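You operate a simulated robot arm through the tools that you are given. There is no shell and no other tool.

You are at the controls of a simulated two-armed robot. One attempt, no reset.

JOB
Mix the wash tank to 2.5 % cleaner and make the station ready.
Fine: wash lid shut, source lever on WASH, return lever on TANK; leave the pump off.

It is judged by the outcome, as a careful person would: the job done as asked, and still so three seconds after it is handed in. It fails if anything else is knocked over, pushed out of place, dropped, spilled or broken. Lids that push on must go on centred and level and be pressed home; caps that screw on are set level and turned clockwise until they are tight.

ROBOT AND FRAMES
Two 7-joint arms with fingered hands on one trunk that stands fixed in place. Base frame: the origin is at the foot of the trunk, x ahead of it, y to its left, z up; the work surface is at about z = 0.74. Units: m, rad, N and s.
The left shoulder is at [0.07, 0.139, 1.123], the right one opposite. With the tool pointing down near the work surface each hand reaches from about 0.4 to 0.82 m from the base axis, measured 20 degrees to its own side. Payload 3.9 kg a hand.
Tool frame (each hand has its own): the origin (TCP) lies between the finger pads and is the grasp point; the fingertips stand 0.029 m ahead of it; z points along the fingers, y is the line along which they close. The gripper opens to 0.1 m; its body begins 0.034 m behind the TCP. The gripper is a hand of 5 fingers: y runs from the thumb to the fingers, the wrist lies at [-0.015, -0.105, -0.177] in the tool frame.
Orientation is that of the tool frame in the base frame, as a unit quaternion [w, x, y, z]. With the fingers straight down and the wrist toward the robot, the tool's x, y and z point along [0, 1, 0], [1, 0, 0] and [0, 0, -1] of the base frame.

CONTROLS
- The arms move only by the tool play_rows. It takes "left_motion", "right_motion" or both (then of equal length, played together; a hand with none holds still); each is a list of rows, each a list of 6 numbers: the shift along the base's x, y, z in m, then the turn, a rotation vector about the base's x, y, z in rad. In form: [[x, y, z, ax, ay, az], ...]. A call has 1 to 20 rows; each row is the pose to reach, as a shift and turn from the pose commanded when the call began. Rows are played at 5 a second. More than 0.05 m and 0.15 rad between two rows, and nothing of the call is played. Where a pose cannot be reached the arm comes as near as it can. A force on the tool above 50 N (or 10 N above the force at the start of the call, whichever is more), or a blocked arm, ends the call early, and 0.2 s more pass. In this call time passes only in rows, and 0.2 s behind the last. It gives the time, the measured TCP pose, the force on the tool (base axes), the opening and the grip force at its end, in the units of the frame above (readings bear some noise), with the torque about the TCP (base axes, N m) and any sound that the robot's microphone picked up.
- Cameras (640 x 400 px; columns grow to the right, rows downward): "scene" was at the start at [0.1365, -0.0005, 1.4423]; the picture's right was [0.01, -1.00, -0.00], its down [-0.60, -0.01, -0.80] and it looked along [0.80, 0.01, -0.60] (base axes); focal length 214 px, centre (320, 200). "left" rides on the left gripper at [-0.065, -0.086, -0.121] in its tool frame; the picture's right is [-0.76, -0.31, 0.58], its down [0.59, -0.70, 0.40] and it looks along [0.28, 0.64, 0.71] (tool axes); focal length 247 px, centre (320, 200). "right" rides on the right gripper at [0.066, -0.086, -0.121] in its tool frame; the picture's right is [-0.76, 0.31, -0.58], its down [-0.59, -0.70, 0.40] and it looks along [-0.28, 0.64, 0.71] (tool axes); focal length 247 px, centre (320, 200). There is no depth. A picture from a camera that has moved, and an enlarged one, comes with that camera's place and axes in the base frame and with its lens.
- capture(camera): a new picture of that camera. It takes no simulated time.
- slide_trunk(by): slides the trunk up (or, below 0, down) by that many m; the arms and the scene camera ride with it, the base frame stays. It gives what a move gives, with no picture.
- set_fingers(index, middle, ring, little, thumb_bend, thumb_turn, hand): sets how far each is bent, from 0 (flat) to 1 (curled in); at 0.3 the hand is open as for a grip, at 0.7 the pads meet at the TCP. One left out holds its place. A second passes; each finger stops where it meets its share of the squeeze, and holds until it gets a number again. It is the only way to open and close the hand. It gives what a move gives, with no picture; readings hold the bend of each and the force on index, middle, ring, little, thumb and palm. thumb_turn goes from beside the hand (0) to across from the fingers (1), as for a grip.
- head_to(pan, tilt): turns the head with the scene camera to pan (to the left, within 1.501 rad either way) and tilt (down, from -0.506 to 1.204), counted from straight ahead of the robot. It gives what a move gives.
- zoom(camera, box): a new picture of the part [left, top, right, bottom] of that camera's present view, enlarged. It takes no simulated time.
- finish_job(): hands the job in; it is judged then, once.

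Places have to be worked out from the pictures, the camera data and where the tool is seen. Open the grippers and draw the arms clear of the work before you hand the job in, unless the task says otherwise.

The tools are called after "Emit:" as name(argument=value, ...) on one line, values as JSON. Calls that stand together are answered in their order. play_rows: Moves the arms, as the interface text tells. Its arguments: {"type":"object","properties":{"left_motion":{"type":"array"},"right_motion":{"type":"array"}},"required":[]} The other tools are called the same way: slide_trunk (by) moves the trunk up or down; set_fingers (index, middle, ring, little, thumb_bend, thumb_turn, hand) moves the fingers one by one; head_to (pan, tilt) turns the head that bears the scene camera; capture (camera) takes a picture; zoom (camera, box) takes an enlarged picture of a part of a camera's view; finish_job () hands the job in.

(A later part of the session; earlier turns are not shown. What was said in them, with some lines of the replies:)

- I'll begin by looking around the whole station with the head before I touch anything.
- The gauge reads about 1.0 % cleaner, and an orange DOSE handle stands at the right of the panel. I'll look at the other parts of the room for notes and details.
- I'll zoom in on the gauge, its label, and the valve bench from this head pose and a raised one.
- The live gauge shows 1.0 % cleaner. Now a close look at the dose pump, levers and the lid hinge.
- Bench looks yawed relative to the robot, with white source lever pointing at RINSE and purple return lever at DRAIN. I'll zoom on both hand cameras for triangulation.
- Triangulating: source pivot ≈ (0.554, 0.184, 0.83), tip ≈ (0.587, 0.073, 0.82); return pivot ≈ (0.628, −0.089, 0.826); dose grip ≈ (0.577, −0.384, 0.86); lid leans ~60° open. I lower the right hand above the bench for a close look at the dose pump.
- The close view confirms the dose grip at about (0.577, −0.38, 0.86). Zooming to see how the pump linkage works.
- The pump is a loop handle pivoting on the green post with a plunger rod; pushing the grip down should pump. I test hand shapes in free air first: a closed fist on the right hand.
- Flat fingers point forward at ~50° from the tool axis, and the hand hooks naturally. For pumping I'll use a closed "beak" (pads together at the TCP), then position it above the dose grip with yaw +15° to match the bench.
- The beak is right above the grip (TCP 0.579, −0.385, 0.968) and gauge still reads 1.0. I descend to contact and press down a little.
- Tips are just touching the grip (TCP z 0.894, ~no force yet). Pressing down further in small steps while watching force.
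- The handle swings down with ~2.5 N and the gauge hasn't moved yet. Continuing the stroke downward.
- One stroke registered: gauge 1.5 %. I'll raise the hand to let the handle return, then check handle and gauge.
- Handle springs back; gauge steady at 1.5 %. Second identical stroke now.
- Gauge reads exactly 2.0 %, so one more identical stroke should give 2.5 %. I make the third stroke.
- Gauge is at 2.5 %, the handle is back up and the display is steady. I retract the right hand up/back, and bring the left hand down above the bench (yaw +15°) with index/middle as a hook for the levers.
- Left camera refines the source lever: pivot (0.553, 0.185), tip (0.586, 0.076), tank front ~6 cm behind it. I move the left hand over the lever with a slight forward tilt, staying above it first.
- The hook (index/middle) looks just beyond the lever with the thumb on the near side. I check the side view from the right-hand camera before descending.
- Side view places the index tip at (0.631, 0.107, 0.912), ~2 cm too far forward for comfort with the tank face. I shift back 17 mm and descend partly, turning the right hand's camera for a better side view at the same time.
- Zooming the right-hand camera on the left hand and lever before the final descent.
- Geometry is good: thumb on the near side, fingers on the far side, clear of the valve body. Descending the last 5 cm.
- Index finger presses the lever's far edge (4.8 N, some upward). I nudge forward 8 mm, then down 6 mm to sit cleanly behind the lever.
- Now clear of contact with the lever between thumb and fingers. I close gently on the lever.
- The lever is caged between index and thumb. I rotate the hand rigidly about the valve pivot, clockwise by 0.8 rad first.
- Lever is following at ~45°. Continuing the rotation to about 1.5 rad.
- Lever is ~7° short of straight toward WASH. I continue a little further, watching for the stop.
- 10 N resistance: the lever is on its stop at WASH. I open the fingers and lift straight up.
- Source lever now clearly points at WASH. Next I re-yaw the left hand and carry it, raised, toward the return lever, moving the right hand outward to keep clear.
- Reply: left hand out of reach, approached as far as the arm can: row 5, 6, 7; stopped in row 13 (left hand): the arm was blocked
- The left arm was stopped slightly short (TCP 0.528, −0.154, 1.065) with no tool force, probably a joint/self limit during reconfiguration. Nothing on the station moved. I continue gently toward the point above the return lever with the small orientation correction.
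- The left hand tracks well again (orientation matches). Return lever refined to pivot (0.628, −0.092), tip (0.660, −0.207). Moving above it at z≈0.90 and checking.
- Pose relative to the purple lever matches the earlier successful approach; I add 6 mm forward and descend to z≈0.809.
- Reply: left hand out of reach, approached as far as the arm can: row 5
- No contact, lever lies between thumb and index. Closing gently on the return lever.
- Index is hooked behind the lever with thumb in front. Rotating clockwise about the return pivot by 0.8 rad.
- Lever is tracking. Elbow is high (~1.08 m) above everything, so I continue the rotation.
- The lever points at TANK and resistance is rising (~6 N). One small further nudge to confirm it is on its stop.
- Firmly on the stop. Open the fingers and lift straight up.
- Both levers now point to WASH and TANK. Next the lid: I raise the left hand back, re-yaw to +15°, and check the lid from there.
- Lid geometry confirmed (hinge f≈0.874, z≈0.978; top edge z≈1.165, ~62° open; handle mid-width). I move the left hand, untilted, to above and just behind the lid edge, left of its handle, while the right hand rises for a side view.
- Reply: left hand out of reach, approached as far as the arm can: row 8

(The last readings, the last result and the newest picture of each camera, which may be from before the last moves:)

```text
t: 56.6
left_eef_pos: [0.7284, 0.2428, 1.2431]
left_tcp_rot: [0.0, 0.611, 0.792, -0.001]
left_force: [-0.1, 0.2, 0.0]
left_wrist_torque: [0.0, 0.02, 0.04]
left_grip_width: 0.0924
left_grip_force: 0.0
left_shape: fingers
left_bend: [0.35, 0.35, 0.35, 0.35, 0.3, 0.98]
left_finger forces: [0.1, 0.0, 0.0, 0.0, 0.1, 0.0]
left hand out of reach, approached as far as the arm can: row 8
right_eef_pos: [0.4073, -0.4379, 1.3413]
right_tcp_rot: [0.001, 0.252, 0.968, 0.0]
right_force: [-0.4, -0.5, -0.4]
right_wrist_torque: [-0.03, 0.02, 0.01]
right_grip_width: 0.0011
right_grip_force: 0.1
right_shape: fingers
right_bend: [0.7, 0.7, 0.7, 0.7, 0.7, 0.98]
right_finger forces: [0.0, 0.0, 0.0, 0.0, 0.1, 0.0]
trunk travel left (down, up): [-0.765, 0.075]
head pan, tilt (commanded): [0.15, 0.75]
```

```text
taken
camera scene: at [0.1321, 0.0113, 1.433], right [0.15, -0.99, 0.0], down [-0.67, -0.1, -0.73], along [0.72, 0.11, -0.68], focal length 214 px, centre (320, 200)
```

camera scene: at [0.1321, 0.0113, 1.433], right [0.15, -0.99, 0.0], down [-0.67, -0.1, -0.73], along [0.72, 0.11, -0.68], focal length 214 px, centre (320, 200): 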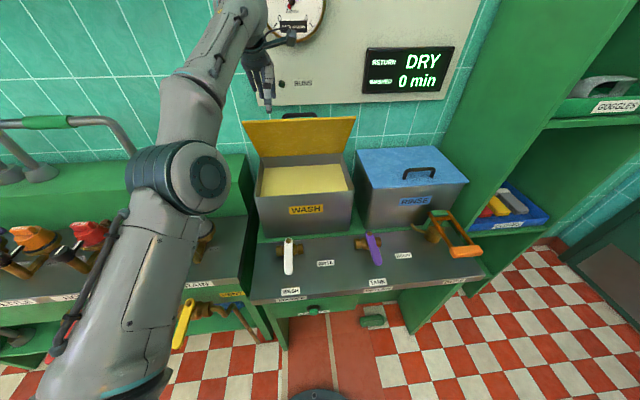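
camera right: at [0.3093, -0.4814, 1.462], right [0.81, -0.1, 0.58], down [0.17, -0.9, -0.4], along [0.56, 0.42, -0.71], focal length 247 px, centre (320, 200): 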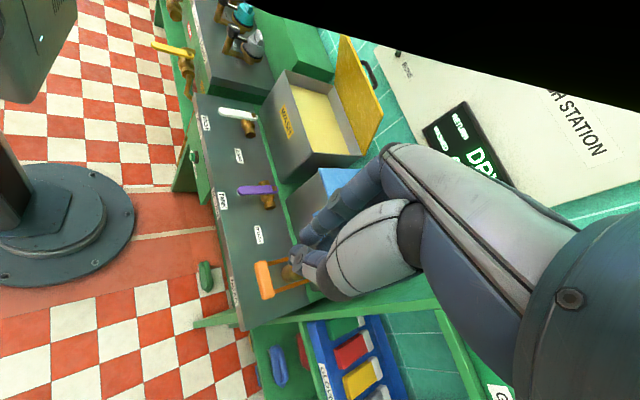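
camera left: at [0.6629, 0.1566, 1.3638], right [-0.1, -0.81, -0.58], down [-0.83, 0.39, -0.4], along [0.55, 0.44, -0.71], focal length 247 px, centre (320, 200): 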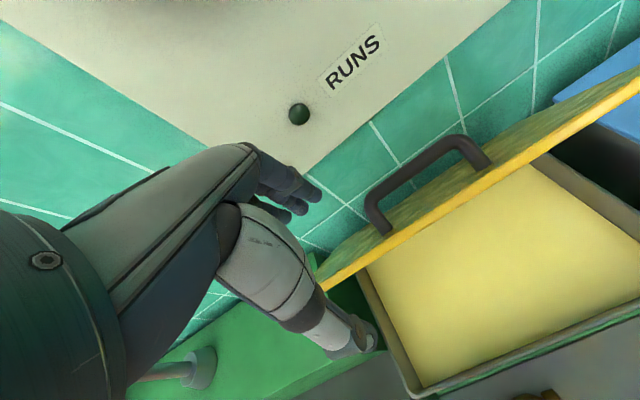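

Left hand is in position behind the edge (index tip ≈ f 0.814, left of the handle). I lower it so the fingertips go behind the lid's top edge.

Emit:
play_rows(left_motion=[[0, 0, -0.02, 0, 0, 0], [0, 0, -0.04, 0, 0, 0], [0, 0, -0.06, 0, 0, 0], [0, 0, -0.078, 0, 0, 0]], right_motion=[[0, 0, 0, 0.06, -0.08, 0], [0, 0, 0, 0.12, -0.16, 0], [0, 0, 0, 0.18, -0.24, 0], [0, 0, 0, 0.24, -0.32, 0]])

Emit:
capture(camera="left")

Emit:
capture(camera="right")

Emit:
zoom(camera="scene", box=[190, 30, 390, 180])

```text
t: 57.6
left_eef_pos: [0.7287, 0.2426, 1.1651]
left_tcp_rot: [0.0, 0.61, 0.793, 0.001]
left_force: [0.0, -0.3, 0.6]
left_wrist_torque: [-0.02, 0.04, 0.0]
left_grip_width: 0.0928
left_grip_force: 0.1
left_shape: fingers
left_bend: [0.35, 0.35, 0.35, 0.35, 0.3, 0.98]
left_finger forces: [0.0, 0.1, 0.1, 0.0, 0.0, 0.0]
right_eef_pos: [0.4077, -0.4384, 1.341]
right_tcp_rot: [0.124, 0.247, 0.948, 0.157]
right_force: [0.4, 0.0, 0.3]
right_wrist_torque: [0.01, 0.01, -0.04]
right_grip_width: 0.0011
right_grip_force: 0.1
right_shape: fingers
right_bend: [0.7, 0.7, 0.7, 0.7, 0.7, 0.98]
right_finger forces: [0.0, 0.1, 0.0, 0.0, 0.1, 0.1]
trunk travel left (down, up): [-0.765, 0.075]
head pan, tilt (commanded): [0.15, 0.75]
```

```text
taken
camera left: at [0.6622, 0.1569, 1.2864], right [-0.1, -0.81, -0.58], down [-0.83, 0.39, -0.4], along [0.55, 0.44, -0.71], focal length 247 px, centre (320, 200)
```

left: 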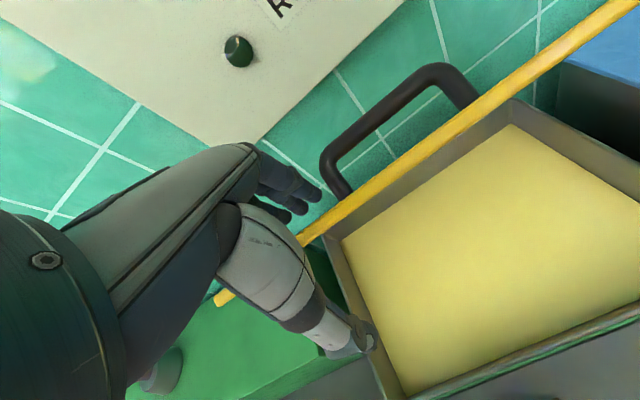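

```text
taken
camera right: at [0.2777, -0.5047, 1.4111], right [0.59, -0.27, 0.76], down [0.32, -0.79, -0.53], along [0.74, 0.55, -0.38], focal length 247 px, centre (320, 200)
```

right: 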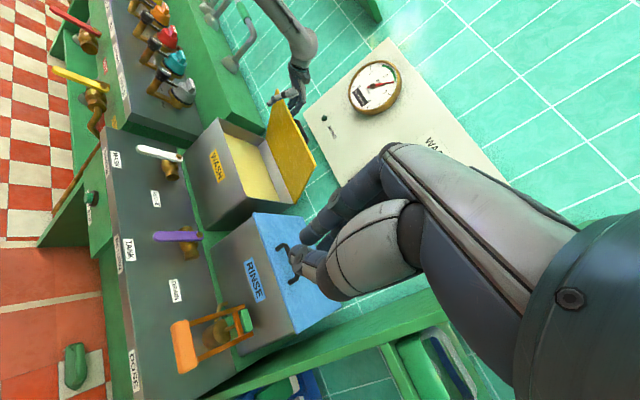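

```text
2.67 times, centred on (290, 105) of scene
camera zoom: at [0.1312, 0.0112, 1.4331], right [0.15, -0.99, 0.0], down [-0.67, -0.1, -0.73], along [0.72, 0.11, -0.68], focal length 572 px, centre (400, 453)
```

zoom: 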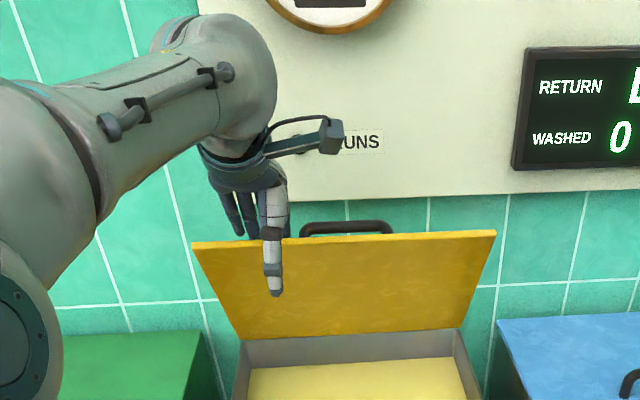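

Side view available. Zooming to check finger depth behind the lid edge.

Emit:
zoom(camera="right", box=[200, 50, 340, 210])

```text
2.50 times, centred on (270, 130) of right
camera zoom: at [0.2777, -0.5047, 1.4111], right [0.59, -0.27, 0.76], down [0.32, -0.79, -0.53], along [0.74, 0.55, -0.38], focal length 617 px, centre (445, 375)
```

zoom: 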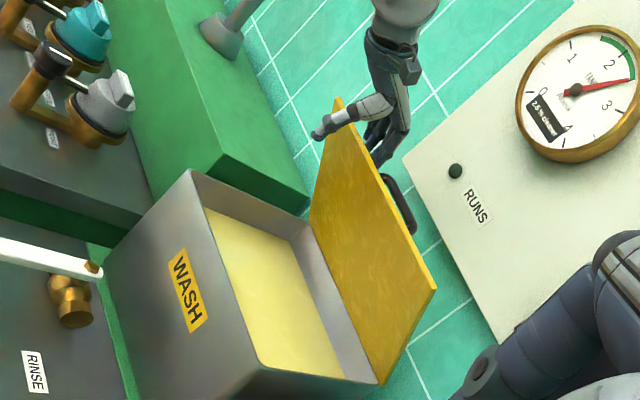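

Fingers are behind the lid, thumb in front. I pull along the lid's arc from 62° to about 40°.

Emit:
play_rows(left_motion=[[-0.0071, -0.0019, 0.001, 0, 0, 0], [-0.0155, -0.0041, -0.003, 0, 0, 0], [-0.0235, -0.0063, -0.0066, 0, 0, 0], [-0.0315, -0.0084, -0.011, 0, 0, 0], [-0.0393, -0.0105, -0.016, 0, 0, 0], [-0.0517, -0.0139, -0.0256, 0, 0, 0], [-0.0631, -0.0169, -0.036, 0, 0, 0]])

Emit:
zoom(camera="right", box=[200, 50, 340, 210])

Emit:
capture(camera="left")

```text
t: 59.2
left_eef_pos: [0.6653, 0.2251, 1.1299]
left_tcp_rot: [0.0, 0.61, 0.792, 0.001]
left_force: [1.0, -0.3, 0.5]
left_wrist_torque: [0.0, -0.06, -0.02]
left_grip_width: 0.093
left_grip_force: 1.0
left_shape: fingers
left_bend: [0.35, 0.34, 0.35, 0.35, 0.3, 0.98]
left_finger forces: [0.2, 0.8, 0.0, 0.1, 0.0, 0.0]
right_eef_pos: [0.4081, -0.4386, 1.3405]
right_tcp_rot: [0.124, 0.248, 0.948, 0.156]
right_force: [-0.1, 0.1, -0.6]
right_wrist_torque: [-0.01, 0.0, 0.01]
right_grip_width: 0.0011
right_grip_force: 0.2
right_shape: fingers
right_bend: [0.7, 0.7, 0.7, 0.7, 0.7, 0.98]
right_finger forces: [0.0, 0.0, 0.0, 0.0, 0.0, 0.0]
trunk travel left (down, up): [-0.765, 0.075]
head pan, tilt (commanded): [0.15, 0.75]
```

```text
2.50 times, centred on (270, 130) of right
camera zoom: at [0.2777, -0.5049, 1.4111], right [0.59, -0.27, 0.76], down [0.32, -0.79, -0.53], along [0.74, 0.55, -0.38], focal length 617 px, centre (445, 375)
```

zoom: 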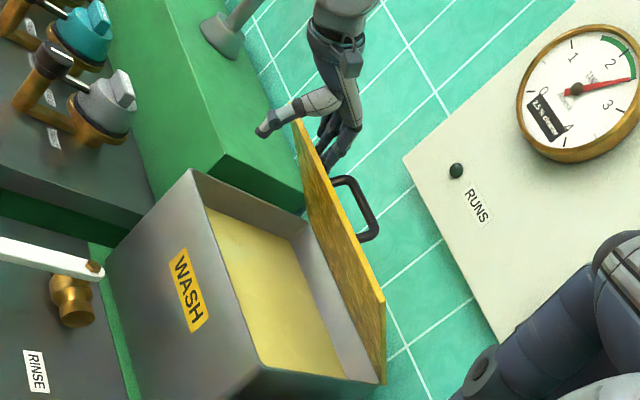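

```text
taken
camera left: at [0.5991, 0.139, 1.2504], right [-0.1, -0.81, -0.58], down [-0.83, 0.39, -0.4], along [0.55, 0.44, -0.71], focal length 247 px, centre (320, 200)
```

left: 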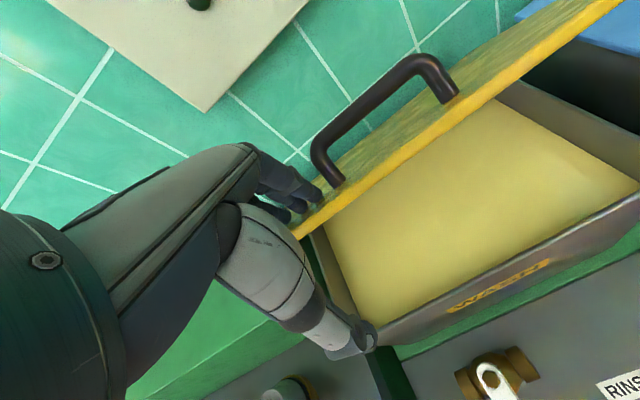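

Lid follows easily (~1 N). Continuing the arc down to about 15°.

Emit:
play_rows(left_motion=[[-0.0106, -0.0028, -0.0114, 0, 0, 0], [-0.0202, -0.0054, -0.024, 0, 0, 0], [-0.0286, -0.0077, -0.0368, 0, 0, 0], [-0.036, -0.0097, -0.051, 0, 0, 0], [-0.0422, -0.0113, -0.0651, 0, 0, 0]])

Emit:
zoom(camera="right", box=[200, 50, 340, 210])

Emit:
capture(camera="left")

```text
t: 60.5
left_eef_pos: [0.6234, 0.2154, 1.0635]
left_tcp_rot: [0.001, 0.61, 0.793, 0.0]
left_force: [0.9, -0.3, 0.0]
left_wrist_torque: [0.0, -0.02, -0.03]
left_grip_width: 0.0929
left_grip_force: 0.8
left_shape: fingers
left_bend: [0.35, 0.34, 0.35, 0.35, 0.3, 0.98]
left_finger forces: [0.1, 0.7, 0.0, 0.0, 0.0, 0.0]
right_eef_pos: [0.4082, -0.4386, 1.3411]
right_tcp_rot: [0.124, 0.248, 0.948, 0.155]
right_force: [-0.1, 0.8, -0.3]
right_wrist_torque: [-0.02, -0.02, -0.05]
right_grip_width: 0.0012
right_grip_force: 0.1
right_shape: fingers
right_bend: [0.7, 0.7, 0.7, 0.7, 0.7, 0.98]
right_finger forces: [0.0, 0.0, 0.0, 0.0, 0.0, 0.0]
trunk travel left (down, up): [-0.765, 0.075]
head pan, tilt (commanded): [0.15, 0.75]
```

```text
2.50 times, centred on (270, 130) of right
camera zoom: at [0.2781, -0.5048, 1.4111], right [0.59, -0.27, 0.76], down [0.32, -0.79, -0.53], along [0.74, 0.55, -0.38], focal length 617 px, centre (445, 375)
```

zoom: 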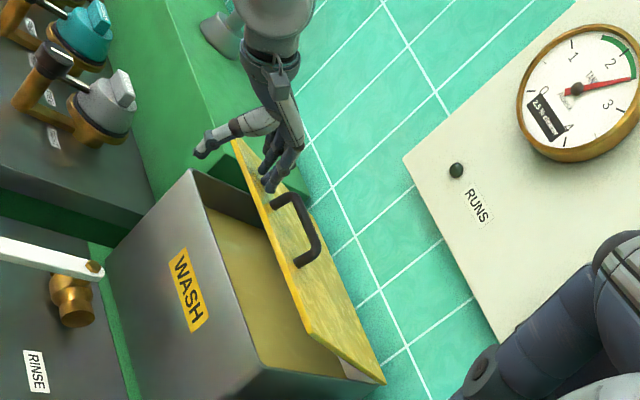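

```text
taken
camera left: at [0.5572, 0.1284, 1.1849], right [-0.1, -0.81, -0.58], down [-0.83, 0.39, -0.4], along [0.55, 0.44, -0.71], focal length 247 px, centre (320, 200)
```

left: 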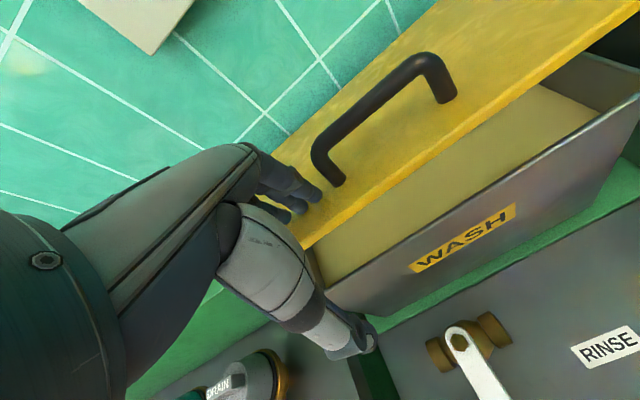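

Lid at ~18°, light contact. Bringing it down to closed along the arc, watching force.

Emit:
play_rows(left_motion=[[-0.0025, -0.0007, -0.0075, 0, 0, 0], [-0.0049, -0.0013, -0.0149, 0, 0, 0], [-0.0068, -0.0018, -0.0226, 0, 0, 0], [-0.0086, -0.0023, -0.0303, 0, 0, 0], [-0.0098, -0.0026, -0.038, 0, 0, 0], [-0.0109, -0.0029, -0.0459, 0, 0, 0]])

Emit:
zoom(camera="right", box=[200, 50, 340, 210])

Emit:
capture(camera="left")

```text
t: 61.9
left_eef_pos: [0.6121, 0.2118, 1.0199]
left_tcp_rot: [0.001, 0.611, 0.792, -0.001]
left_force: [-0.4, 0.6, 0.9]
left_wrist_torque: [0.02, 0.0, -0.04]
left_grip_width: 0.0932
left_grip_force: 0.2
left_shape: fingers
left_bend: [0.35, 0.34, 0.35, 0.35, 0.3, 0.98]
left_finger forces: [0.0, 0.5, 0.1, 0.0, 0.0, 0.1]
right_eef_pos: [0.407, -0.4383, 1.3418]
right_tcp_rot: [0.124, 0.248, 0.948, 0.155]
right_force: [0.1, -0.5, 0.3]
right_wrist_torque: [-0.01, 0.05, 0.02]
right_grip_width: 0.001
right_grip_force: 0.1
right_shape: fingers
right_bend: [0.7, 0.7, 0.7, 0.7, 0.7, 0.98]
right_finger forces: [0.1, 0.1, 0.0, 0.0, 0.2, 0.0]
trunk travel left (down, up): [-0.765, 0.075]
head pan, tilt (commanded): [0.15, 0.75]
```

```text
2.50 times, centred on (270, 130) of right
camera zoom: at [0.2782, -0.5047, 1.4111], right [0.59, -0.27, 0.76], down [0.32, -0.79, -0.53], along [0.74, 0.55, -0.38], focal length 617 px, centre (445, 375)
```

zoom: 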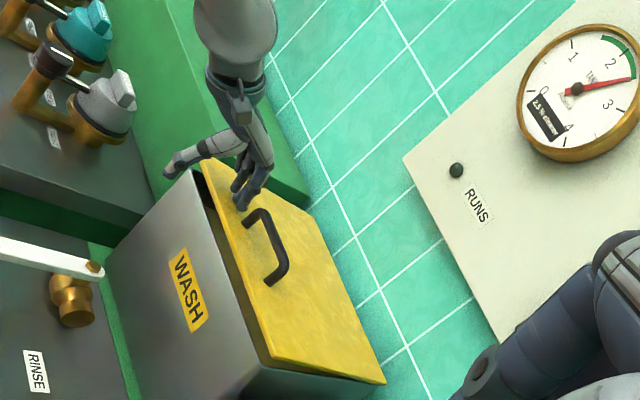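

```text
taken
camera left: at [0.546, 0.1258, 1.1393], right [-0.1, -0.81, -0.58], down [-0.83, 0.39, -0.4], along [0.55, 0.44, -0.71], focal length 247 px, centre (320, 200)
```

left: 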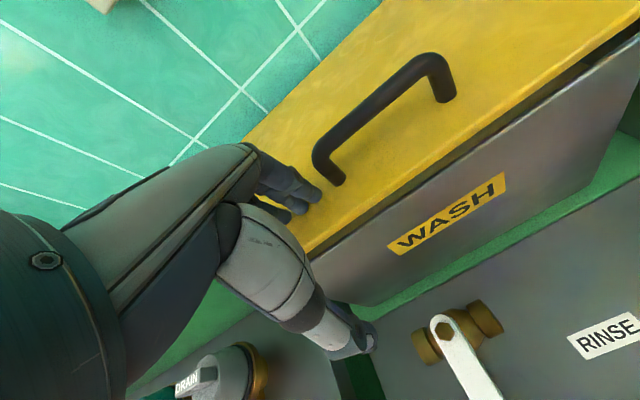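

Lid is nearly shut with a small gap at the front. I press straight down in small steps until resistance.

Emit:
play_rows(left_motion=[[-0.0005, 0, -0.006, 0, 0, 0], [-0.001, 0, -0.012, 0, 0, 0], [-0.001, 0, -0.018, 0, 0, 0], [-0.001, 0, -0.023, 0, 0, 0]])

Emit:
zoom(camera="right", box=[200, 50, 340, 210])

Emit:
capture(camera="left")

```text
t: 62.9
left_eef_pos: [0.6097, 0.2106, 1.0004]
left_tcp_rot: [0.005, 0.61, 0.792, 0.003]
left_force: [-4.2, 0.1, 19.1]
left_wrist_torque: [0.45, -0.91, 0.1]
left_grip_width: 0.0929
left_grip_force: 9.4
left_shape: fingers
left_bend: [0.35, 0.32, 0.35, 0.35, 0.3, 0.98]
left_finger forces: [0.1, 18.7, 0.0, 0.0, 0.1, 0.0]
right_eef_pos: [0.4036, -0.4399, 1.3411]
right_tcp_rot: [0.125, 0.247, 0.948, 0.157]
right_force: [0.5, -0.1, 0.7]
right_wrist_torque: [0.04, -0.03, 0.05]
right_grip_width: 0.0009
right_grip_force: 0.0
right_shape: fingers
right_bend: [0.7, 0.7, 0.7, 0.7, 0.7, 0.98]
right_finger forces: [0.0, 0.0, 0.0, 0.0, 0.0, 0.0]
trunk travel left (down, up): [-0.765, 0.075]
head pan, tilt (commanded): [0.15, 0.75]
```

```text
2.50 times, centred on (270, 130) of right
camera zoom: at [0.2736, -0.506, 1.4119], right [0.59, -0.27, 0.76], down [0.32, -0.79, -0.52], along [0.74, 0.55, -0.38], focal length 617 px, centre (445, 375)
```

zoom: 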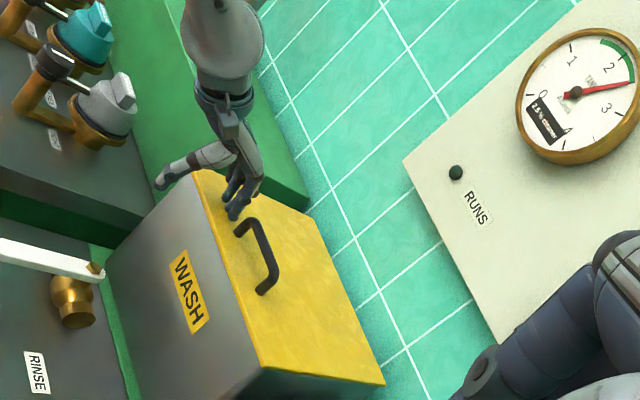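

```text
taken
camera left: at [0.5424, 0.1246, 1.1205], right [-0.1, -0.81, -0.58], down [-0.83, 0.39, -0.41], along [0.56, 0.44, -0.71], focal length 247 px, centre (320, 200)
```

left: 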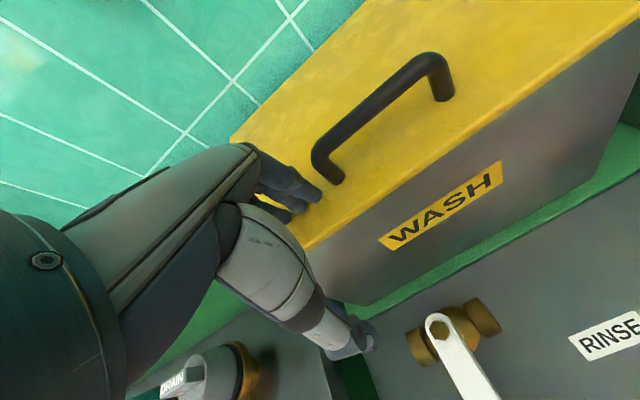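

Lid is shut flush and pressed with ~19 N. Lifting the left hand straight up and retreating.

Emit:
play_rows(left_motion=[[0, 0, 0.02, 0, 0, 0], [0, 0, 0.05, 0, 0, 0], [-0.01, 0, 0.09, 0, 0, 0], [-0.03, -0.005, 0.13, 0, 0, 0], [-0.06, -0.01, 0.17, 0, 0, 0], [-0.1, -0.02, 0.2, 0, 0, 0], [-0.14, -0.03, 0.23, 0, 0, 0], [-0.18, -0.04, 0.26, 0, 0, 0]])

Emit:
zoom(camera="right", box=[60, 100, 340, 290])

Emit:
capture(camera="scene")

```text
refused: row 5 steps farther than a row can; nothing moved
```

```text
2.11 times, centred on (200, 195) of right
camera zoom: at [0.2736, -0.506, 1.4119], right [0.59, -0.27, 0.76], down [0.32, -0.79, -0.52], along [0.74, 0.55, -0.38], focal length 520 px, centre (573, 210)
```

zoom: 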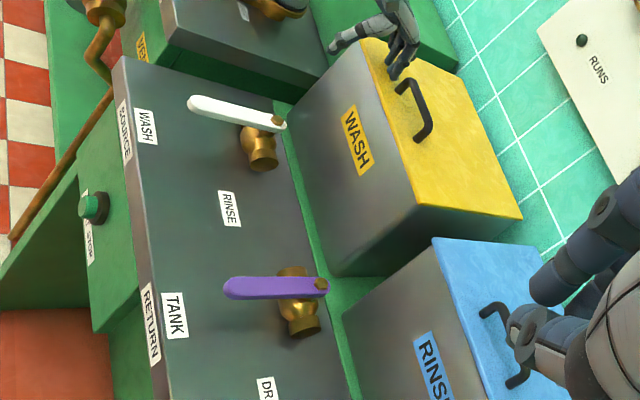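

```text
taken
camera scene: at [0.1269, 0.0099, 1.4338], right [0.15, -0.99, 0.0], down [-0.67, -0.1, -0.73], along [0.73, 0.11, -0.68], focal length 214 px, centre (320, 200)
```

scene: 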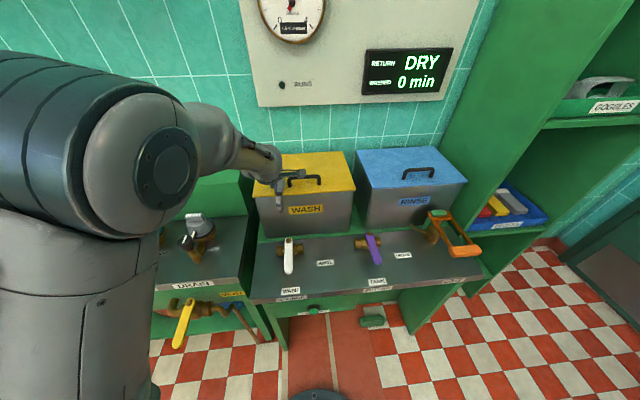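

That retreat had too long a step; re-issuing with smaller steps, straight up first.

Emit:
play_rows(left_motion=[[0, 0, 0.02, 0, 0, 0], [0, 0, 0.045, 0, 0, 0], [-0.005, 0, 0.08, 0, 0, 0], [-0.02, -0.003, 0.115, 0, 0, 0], [-0.045, -0.008, 0.145, 0, 0, 0], [-0.075, -0.014, 0.17, 0, 0, 0], [-0.105, -0.02, 0.195, 0, 0, 0], [-0.135, -0.026, 0.22, 0, 0, 0], [-0.165, -0.032, 0.245, 0, 0, 0], [-0.195, -0.036, 0.27, 0, 0, 0]], right_motion=[[0, 0, 0, 0, 0, 0], [0, 0, 0, 0, 0, 0], [0, 0, 0, 0, 0, 0], [0, 0, 0, 0, 0, 0], [0, 0, 0, 0, 0, 0], [0, 0, 0, 0, 0, 0], [0, 0, 0, 0, 0, 0], [0, 0, 0, 0, 0, 0], [0, 0, 0, 0, 0, 0], [0, 0, 0, 0, 0, 0]])

Emit:
head_to(pan=0.0, tilt=0.7)

Emit:
capture(camera="scene")

Emit:
zoom(camera="scene", box=[190, 130, 470, 310])

Emit:
capture(camera="right")

Emit:
capture(camera="left")

```text
t: 65.0
left_eef_pos: [0.5786, 0.2053, 1.1238]
left_tcp_rot: [0.001, 0.611, 0.792, 0.0]
left_force: [0.6, -0.1, 0.6]
left_wrist_torque: [0.01, 0.04, -0.02]
left_grip_width: 0.0928
left_grip_force: 0.0
left_shape: fingers
left_bend: [0.35, 0.35, 0.35, 0.35, 0.3, 0.98]
left_finger forces: [0.0, 0.1, 0.1, 0.0, 0.0, 0.0]
left hand out of reach, approached as far as the arm can: row 5, 6, 7, 8, 9, 10
right_eef_pos: [0.4067, -0.4382, 1.3411]
right_tcp_rot: [0.124, 0.247, 0.948, 0.156]
right_force: [-0.3, -0.3, -0.2]
right_wrist_torque: [0.03, -0.02, 0.0]
right_grip_width: 0.001
right_grip_force: 0.0
right_shape: fingers
right_bend: [0.7, 0.7, 0.7, 0.7, 0.7, 0.98]
right_finger forces: [0.0, 0.0, 0.1, 0.0, 0.1, 0.0]
trunk travel left (down, up): [-0.765, 0.075]
head pan, tilt (commanded): [0.15, 0.75]
```

```text
t: 65.8
left_eef_pos: [0.5786, 0.2061, 1.1244]
left_tcp_rot: [0.001, 0.611, 0.792, 0.0]
left_force: [-0.3, -0.6, -0.4]
left_wrist_torque: [0.02, 0.02, -0.01]
left_grip_width: 0.0929
left_grip_force: 0.0
left_shape: fingers
left_bend: [0.35, 0.35, 0.35, 0.35, 0.3, 0.98]
left_finger forces: [0.1, 0.1, 0.0, 0.0, 0.0, 0.0]
right_eef_pos: [0.4066, -0.4377, 1.3404]
right_tcp_rot: [0.124, 0.248, 0.948, 0.155]
right_force: [-0.3, 0.2, -0.9]
right_wrist_torque: [0.02, -0.01, -0.01]
right_grip_width: 0.0009
right_grip_force: 0.1
right_shape: fingers
right_bend: [0.7, 0.7, 0.7, 0.7, 0.7, 0.98]
right_finger forces: [0.0, 0.1, 0.0, 0.1, 0.1, 0.0]
trunk travel left (down, up): [-0.765, 0.075]
head pan, tilt (commanded): [0.0, 0.7]
```

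```text
taken
camera scene: at [0.1344, -0.0012, 1.4372], right [0.0, -1.0, 0.0], down [-0.64, 0.0, -0.76], along [0.76, 0.0, -0.64], focal length 214 px, centre (320, 200)
```

scene: 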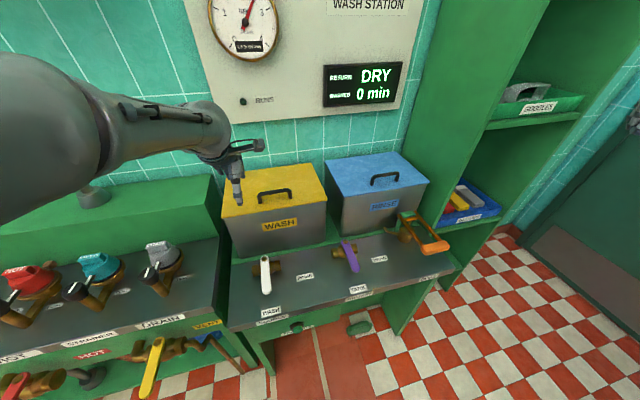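

```text
2.22 times, centred on (330, 220) of scene
camera zoom: at [0.1344, -0.0012, 1.4372], right [0.0, -1.0, 0.0], down [-0.64, 0.0, -0.76], along [0.76, 0.0, -0.64], focal length 477 px, centre (298, 156)
```

zoom: 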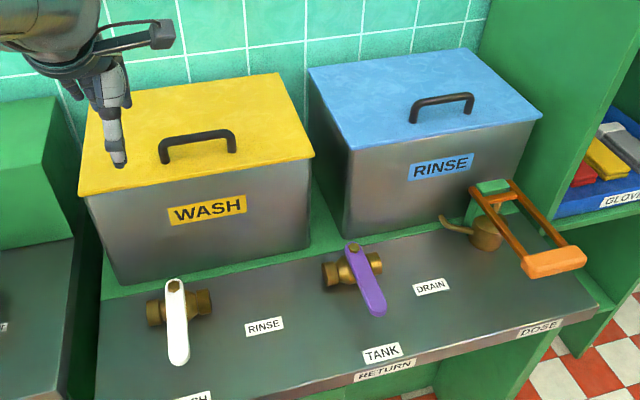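

```text
taken
camera right: at [0.278, -0.5047, 1.4111], right [0.59, -0.27, 0.76], down [0.32, -0.79, -0.53], along [0.74, 0.55, -0.38], focal length 247 px, centre (320, 200)
```

right: 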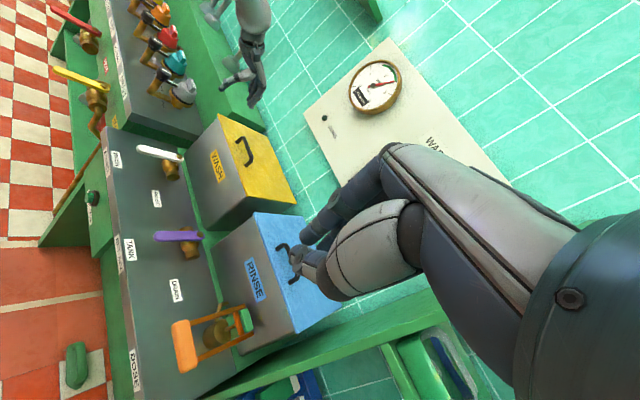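

```text
taken
camera left: at [0.5125, 0.12, 1.2457], right [-0.1, -0.81, -0.58], down [-0.83, 0.39, -0.4], along [0.55, 0.44, -0.71], focal length 247 px, centre (320, 200)
```

left: 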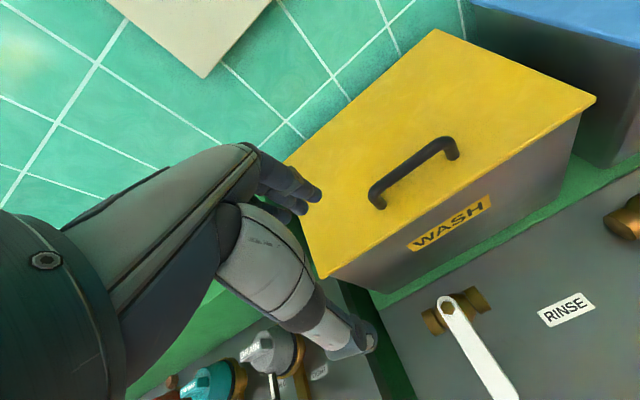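

All three settings look right: lid shut, levers on WASH and TANK, gauge 2.5 %. The left hand still hovers over the lid, so I move it up and away via a reachable path.

Emit:
play_rows(left_motion=[[0.0, -0.004, 0.03, 0.013, -0.048, 0], [0.0, -0.01, 0.06, 0.026, -0.097, 0], [-0.01, -0.02, 0.09, 0.039, -0.145, 0], [-0.025, -0.035, 0.115, 0.052, -0.193, 0], [-0.045, -0.055, 0.13, 0.065, -0.2415, 0], [-0.065, -0.075, 0.14, 0.065, -0.2415, 0], [-0.085, -0.095, 0.145, 0.065, -0.2415, 0], [-0.1, -0.105, 0.15, 0.065, -0.2415, 0]])

Emit:
capture(camera="scene")

Emit:
zoom(camera="right", box=[60, 100, 340, 290])

```text
t: 67.5
left_eef_pos: [0.6227, 0.1092, 1.3119]
left_tcp_rot: [0.082, 0.6, 0.791, 0.089]
left_force: [-0.5, 0.7, 0.0]
left_wrist_torque: [0.01, 0.02, -0.02]
left_grip_width: 0.0927
left_grip_force: 0.1
left_shape: fingers
left_bend: [0.35, 0.35, 0.35, 0.35, 0.3, 0.98]
left_finger forces: [0.0, 0.0, 0.1, 0.1, 0.1, 0.0]
left hand out of reach, approached as far as the arm can: row 1, 2, 3, 4, 5, 6, 7, 8
right_eef_pos: [0.407, -0.4392, 1.3408]
right_tcp_rot: [0.124, 0.248, 0.948, 0.156]
right_force: [-0.7, -1.3, -0.1]
right_wrist_torque: [-0.01, -0.03, -0.03]
right_grip_width: 0.001
right_grip_force: 0.1
right_shape: fingers
right_bend: [0.7, 0.7, 0.7, 0.7, 0.7, 0.98]
right_finger forces: [0.0, 0.0, 0.0, 0.0, 0.0, 0.1]
trunk travel left (down, up): [-0.765, 0.075]
head pan, tilt (commanded): [0.0, 0.7]
```

```text
taken
camera scene: at [0.1347, -0.0012, 1.4372], right [0.0, -1.0, 0.0], down [-0.64, 0.0, -0.76], along [0.76, 0.0, -0.64], focal length 214 px, centre (320, 200)
```

scene: 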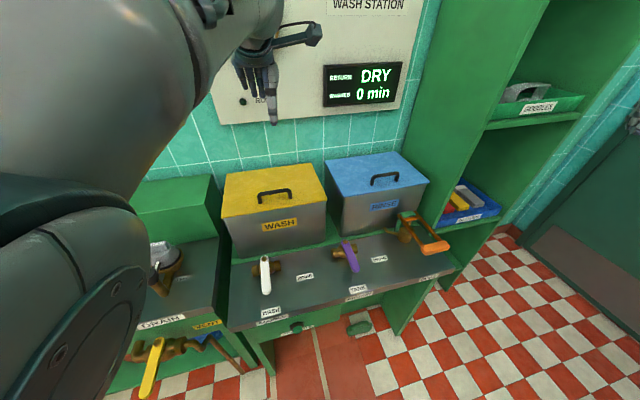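

```text
2.11 times, centred on (200, 195) of right
camera zoom: at [0.2783, -0.5046, 1.4111], right [0.59, -0.27, 0.76], down [0.32, -0.79, -0.53], along [0.74, 0.55, -0.38], focal length 520 px, centre (573, 210)
```

zoom: 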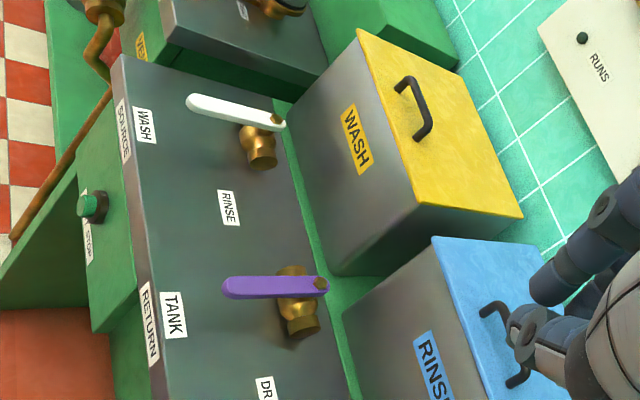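

Left hand is up clear of the lid. I try to draw it further back toward its start region, and open the right hand and back it off too.

Emit:
play_rows(left_motion=[[-0.02, 0.0, 0.005, 0, 0, 0], [-0.04, 0.0, 0.01, 0, 0, 0], [-0.06, 0.0, 0.015, 0, 0, 0], [-0.08, 0.0, 0.02, 0, 0, 0], [-0.1, 0.0, 0.025, 0, 0, 0], [-0.12, 0.0, 0.03, 0, 0, 0]])

Emit:
set_fingers(hand="right", index=0.3, middle=0.3, ring=0.3, little=0.3, thumb_bend=0.3)

Emit:
set_fingers(hand="left", index=0.3, middle=0.3, ring=0.3, little=0.3, thumb_bend=0.3)

Emit:
capture(camera="scene")

Emit:
capture(camera="right")

```text
t: 69.0
left_eef_pos: [0.589, 0.0946, 1.3933]
left_tcp_rot: [0.086, 0.604, 0.787, 0.091]
left_force: [0.3, 1.0, 0.9]
left_wrist_torque: [-0.01, 0.02, -0.01]
left_grip_width: 0.093
left_grip_force: 0.0
left_shape: fingers
left_bend: [0.35, 0.35, 0.35, 0.35, 0.3, 0.98]
left_finger forces: [0.0, 0.1, 0.1, 0.0, 0.0, 0.0]
left hand out of reach, approached as far as the arm can: row 1, 2, 3, 4, 5, 6
right_eef_pos: [0.4067, -0.439, 1.3426]
right_tcp_rot: [0.123, 0.248, 0.948, 0.155]
right_force: [-0.6, -0.6, 0.0]
right_wrist_torque: [0.02, -0.02, 0.01]
right_grip_width: 0.001
right_grip_force: 0.1
right_shape: fingers
right_bend: [0.7, 0.7, 0.7, 0.7, 0.7, 0.98]
right_finger forces: [0.1, 0.0, 0.0, 0.0, 0.0, 0.0]
trunk travel left (down, up): [-0.765, 0.075]
head pan, tilt (commanded): [0.0, 0.7]
```

```text
t: 70.0
left_eef_pos: [0.5919, 0.0973, 1.3893]
left_tcp_rot: [0.083, 0.602, 0.789, 0.092]
left_force: [-0.6, 0.8, -0.1]
left_wrist_torque: [0.04, 0.0, 0.03]
left_grip_width: 0.0927
left_grip_force: 0.0
left_shape: fingers
left_bend: [0.35, 0.35, 0.35, 0.35, 0.3, 0.98]
left_finger forces: [0.0, 0.0, 0.0, 0.1, 0.0, 0.0]
right_eef_pos: [0.4083, -0.4392, 1.3413]
right_tcp_rot: [0.123, 0.248, 0.948, 0.156]
right_force: [0.4, 0.3, 0.0]
right_wrist_torque: [0.0, 0.02, 0.0]
right_grip_width: 0.0982
right_grip_force: 0.0
right_shape: fingers
right_bend: [0.3, 0.3, 0.3, 0.3, 0.3, 0.98]
right_finger forces: [0.1, 0.0, 0.0, 0.0, 0.0, 0.1]
trunk travel left (down, up): [-0.765, 0.075]
head pan, tilt (commanded): [0.0, 0.7]
```

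```text
t: 71.0
left_eef_pos: [0.5926, 0.0973, 1.3884]
left_tcp_rot: [0.083, 0.603, 0.789, 0.09]
left_force: [-0.4, 0.5, -0.2]
left_wrist_torque: [0.02, 0.0, 0.0]
left_grip_width: 0.0984
left_grip_force: 0.1
left_shape: fingers
left_bend: [0.3, 0.3, 0.3, 0.3, 0.3, 0.98]
left_finger forces: [0.0, 0.1, 0.0, 0.0, 0.0, 0.0]
right_eef_pos: [0.407, -0.4395, 1.3414]
right_tcp_rot: [0.124, 0.248, 0.948, 0.156]
right_force: [0.0, -0.4, 1.1]
right_wrist_torque: [0.02, 0.01, 0.03]
right_grip_width: 0.098
right_grip_force: 0.0
right_shape: fingers
right_bend: [0.3, 0.3, 0.3, 0.3, 0.3, 0.98]
right_finger forces: [0.0, 0.1, 0.0, 0.0, 0.0, 0.1]
trunk travel left (down, up): [-0.765, 0.075]
head pan, tilt (commanded): [0.0, 0.7]
```

```text
taken
camera scene: at [0.1344, -0.0012, 1.4373], right [0.0, -1.0, 0.0], down [-0.64, 0.0, -0.76], along [0.76, 0.0, -0.64], focal length 214 px, centre (320, 200)
```

scene: 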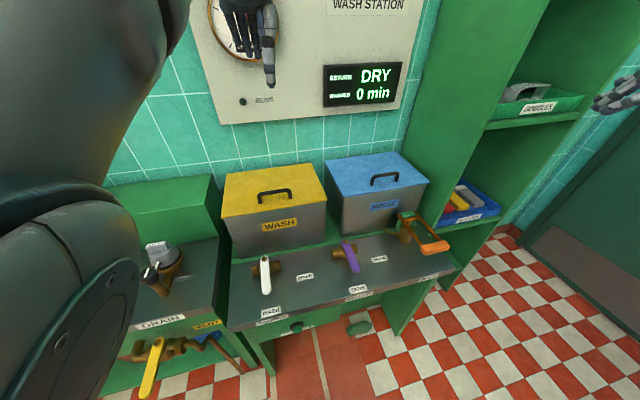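

```text
taken
camera right: at [0.278, -0.5047, 1.4111], right [0.59, -0.27, 0.76], down [0.32, -0.79, -0.53], along [0.74, 0.55, -0.38], focal length 247 px, centre (320, 200)
```

right: 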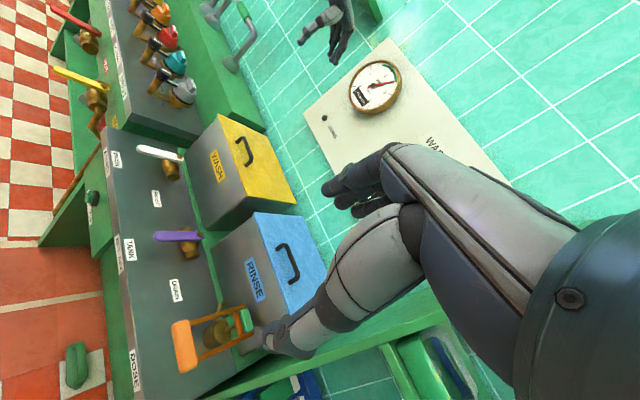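

Both hands are open and well above the station. Final check of gauge, lid, and levers.

Emit:
zoom(camera="right", box=[330, 50, 420, 120])

Emit:
zoom(camera="right", box=[90, 100, 310, 270])

Emit:
zoom(camera="scene", box=[200, 140, 460, 340])

Emit:
zoom(camera="right", box=[180, 100, 310, 220])

```text
5.71 times, centred on (375, 85) of right
camera zoom: at [0.278, -0.5047, 1.4111], right [0.59, -0.27, 0.76], down [0.32, -0.79, -0.53], along [0.74, 0.55, -0.38], focal length 1411 px, centre (6, 857)
```

zoom: 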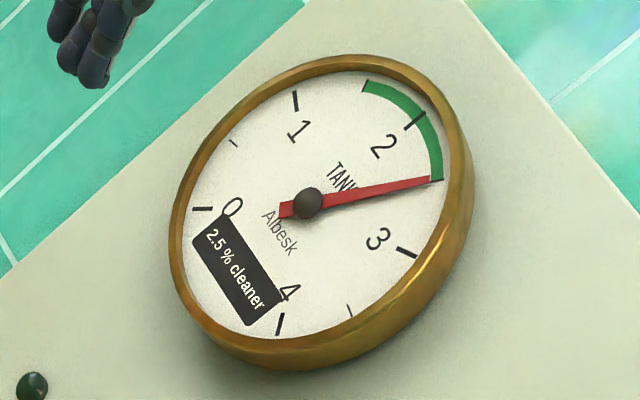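

```text
2.35 times, centred on (200, 185) of right
camera zoom: at [0.278, -0.5047, 1.4111], right [0.59, -0.27, 0.76], down [0.32, -0.79, -0.53], along [0.74, 0.55, -0.38], focal length 581 px, centre (602, 235)
```

zoom: 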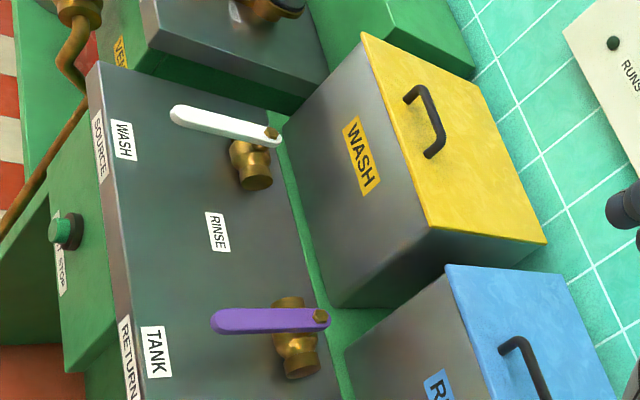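

```text
2.00 times, centred on (330, 240) of scene
camera zoom: at [0.1344, -0.0012, 1.4373], right [0.0, -1.0, 0.0], down [-0.64, 0.0, -0.76], along [0.76, 0.0, -0.64], focal length 429 px, centre (300, 120)
```

zoom: 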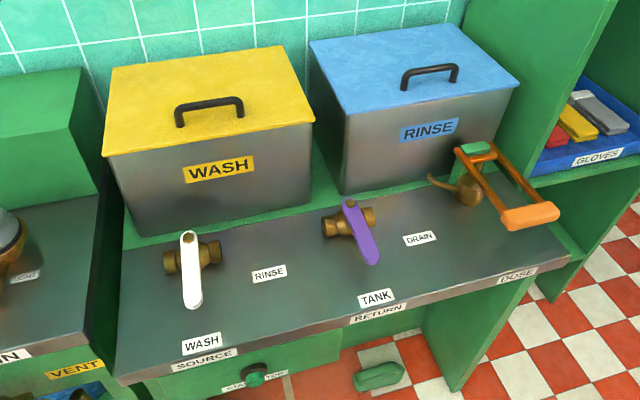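

```text
3.33 times, centred on (245, 160) of right
camera zoom: at [0.278, -0.5047, 1.4111], right [0.59, -0.27, 0.76], down [0.32, -0.79, -0.53], along [0.74, 0.55, -0.38], focal length 823 px, centre (570, 333)
```

zoom: 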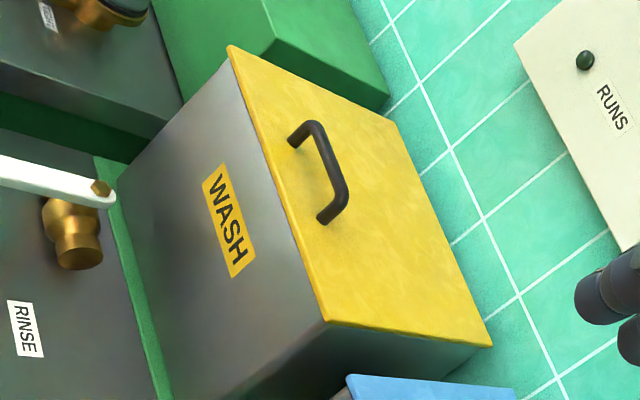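

The final pictures show the gauge at 2.5 % cleaner and the wash lid shut flush. The source lever is on WASH and the return lever is on TANK. The RUNS lamp is dark, the dose handle is back up, and both hands are open and clear. Handing in.

Emit:
finish_job()

```text
The job is handed in.
```

The wash tank is at 2.5 % cleaner and the station is ready. I've handed the job in; no result has come back yet.

- **Cleaner:** the gauge started at 1.0 %. Three strokes of the dose handle raised it 0.5 % each, and it was still reading 2.5 % at the last check.
- **Wash lid:** it is shut flush and was pressed down with about 19 N.
- **Source lever:** it points to WASH, turned until it met its stop.
- **Return lever:** it points to TANK, also on its stop.
- **Pump:** I didn't touch the start/stop switch, and the RUNS lamp is dark.

Nothing else looked moved or spilled in the last pictures. Both hands are open and well above the bench. The left arm couldn't draw all the way back to where it started, so it stayed raised above the wash tank, about 0.35 m clear of the lid.
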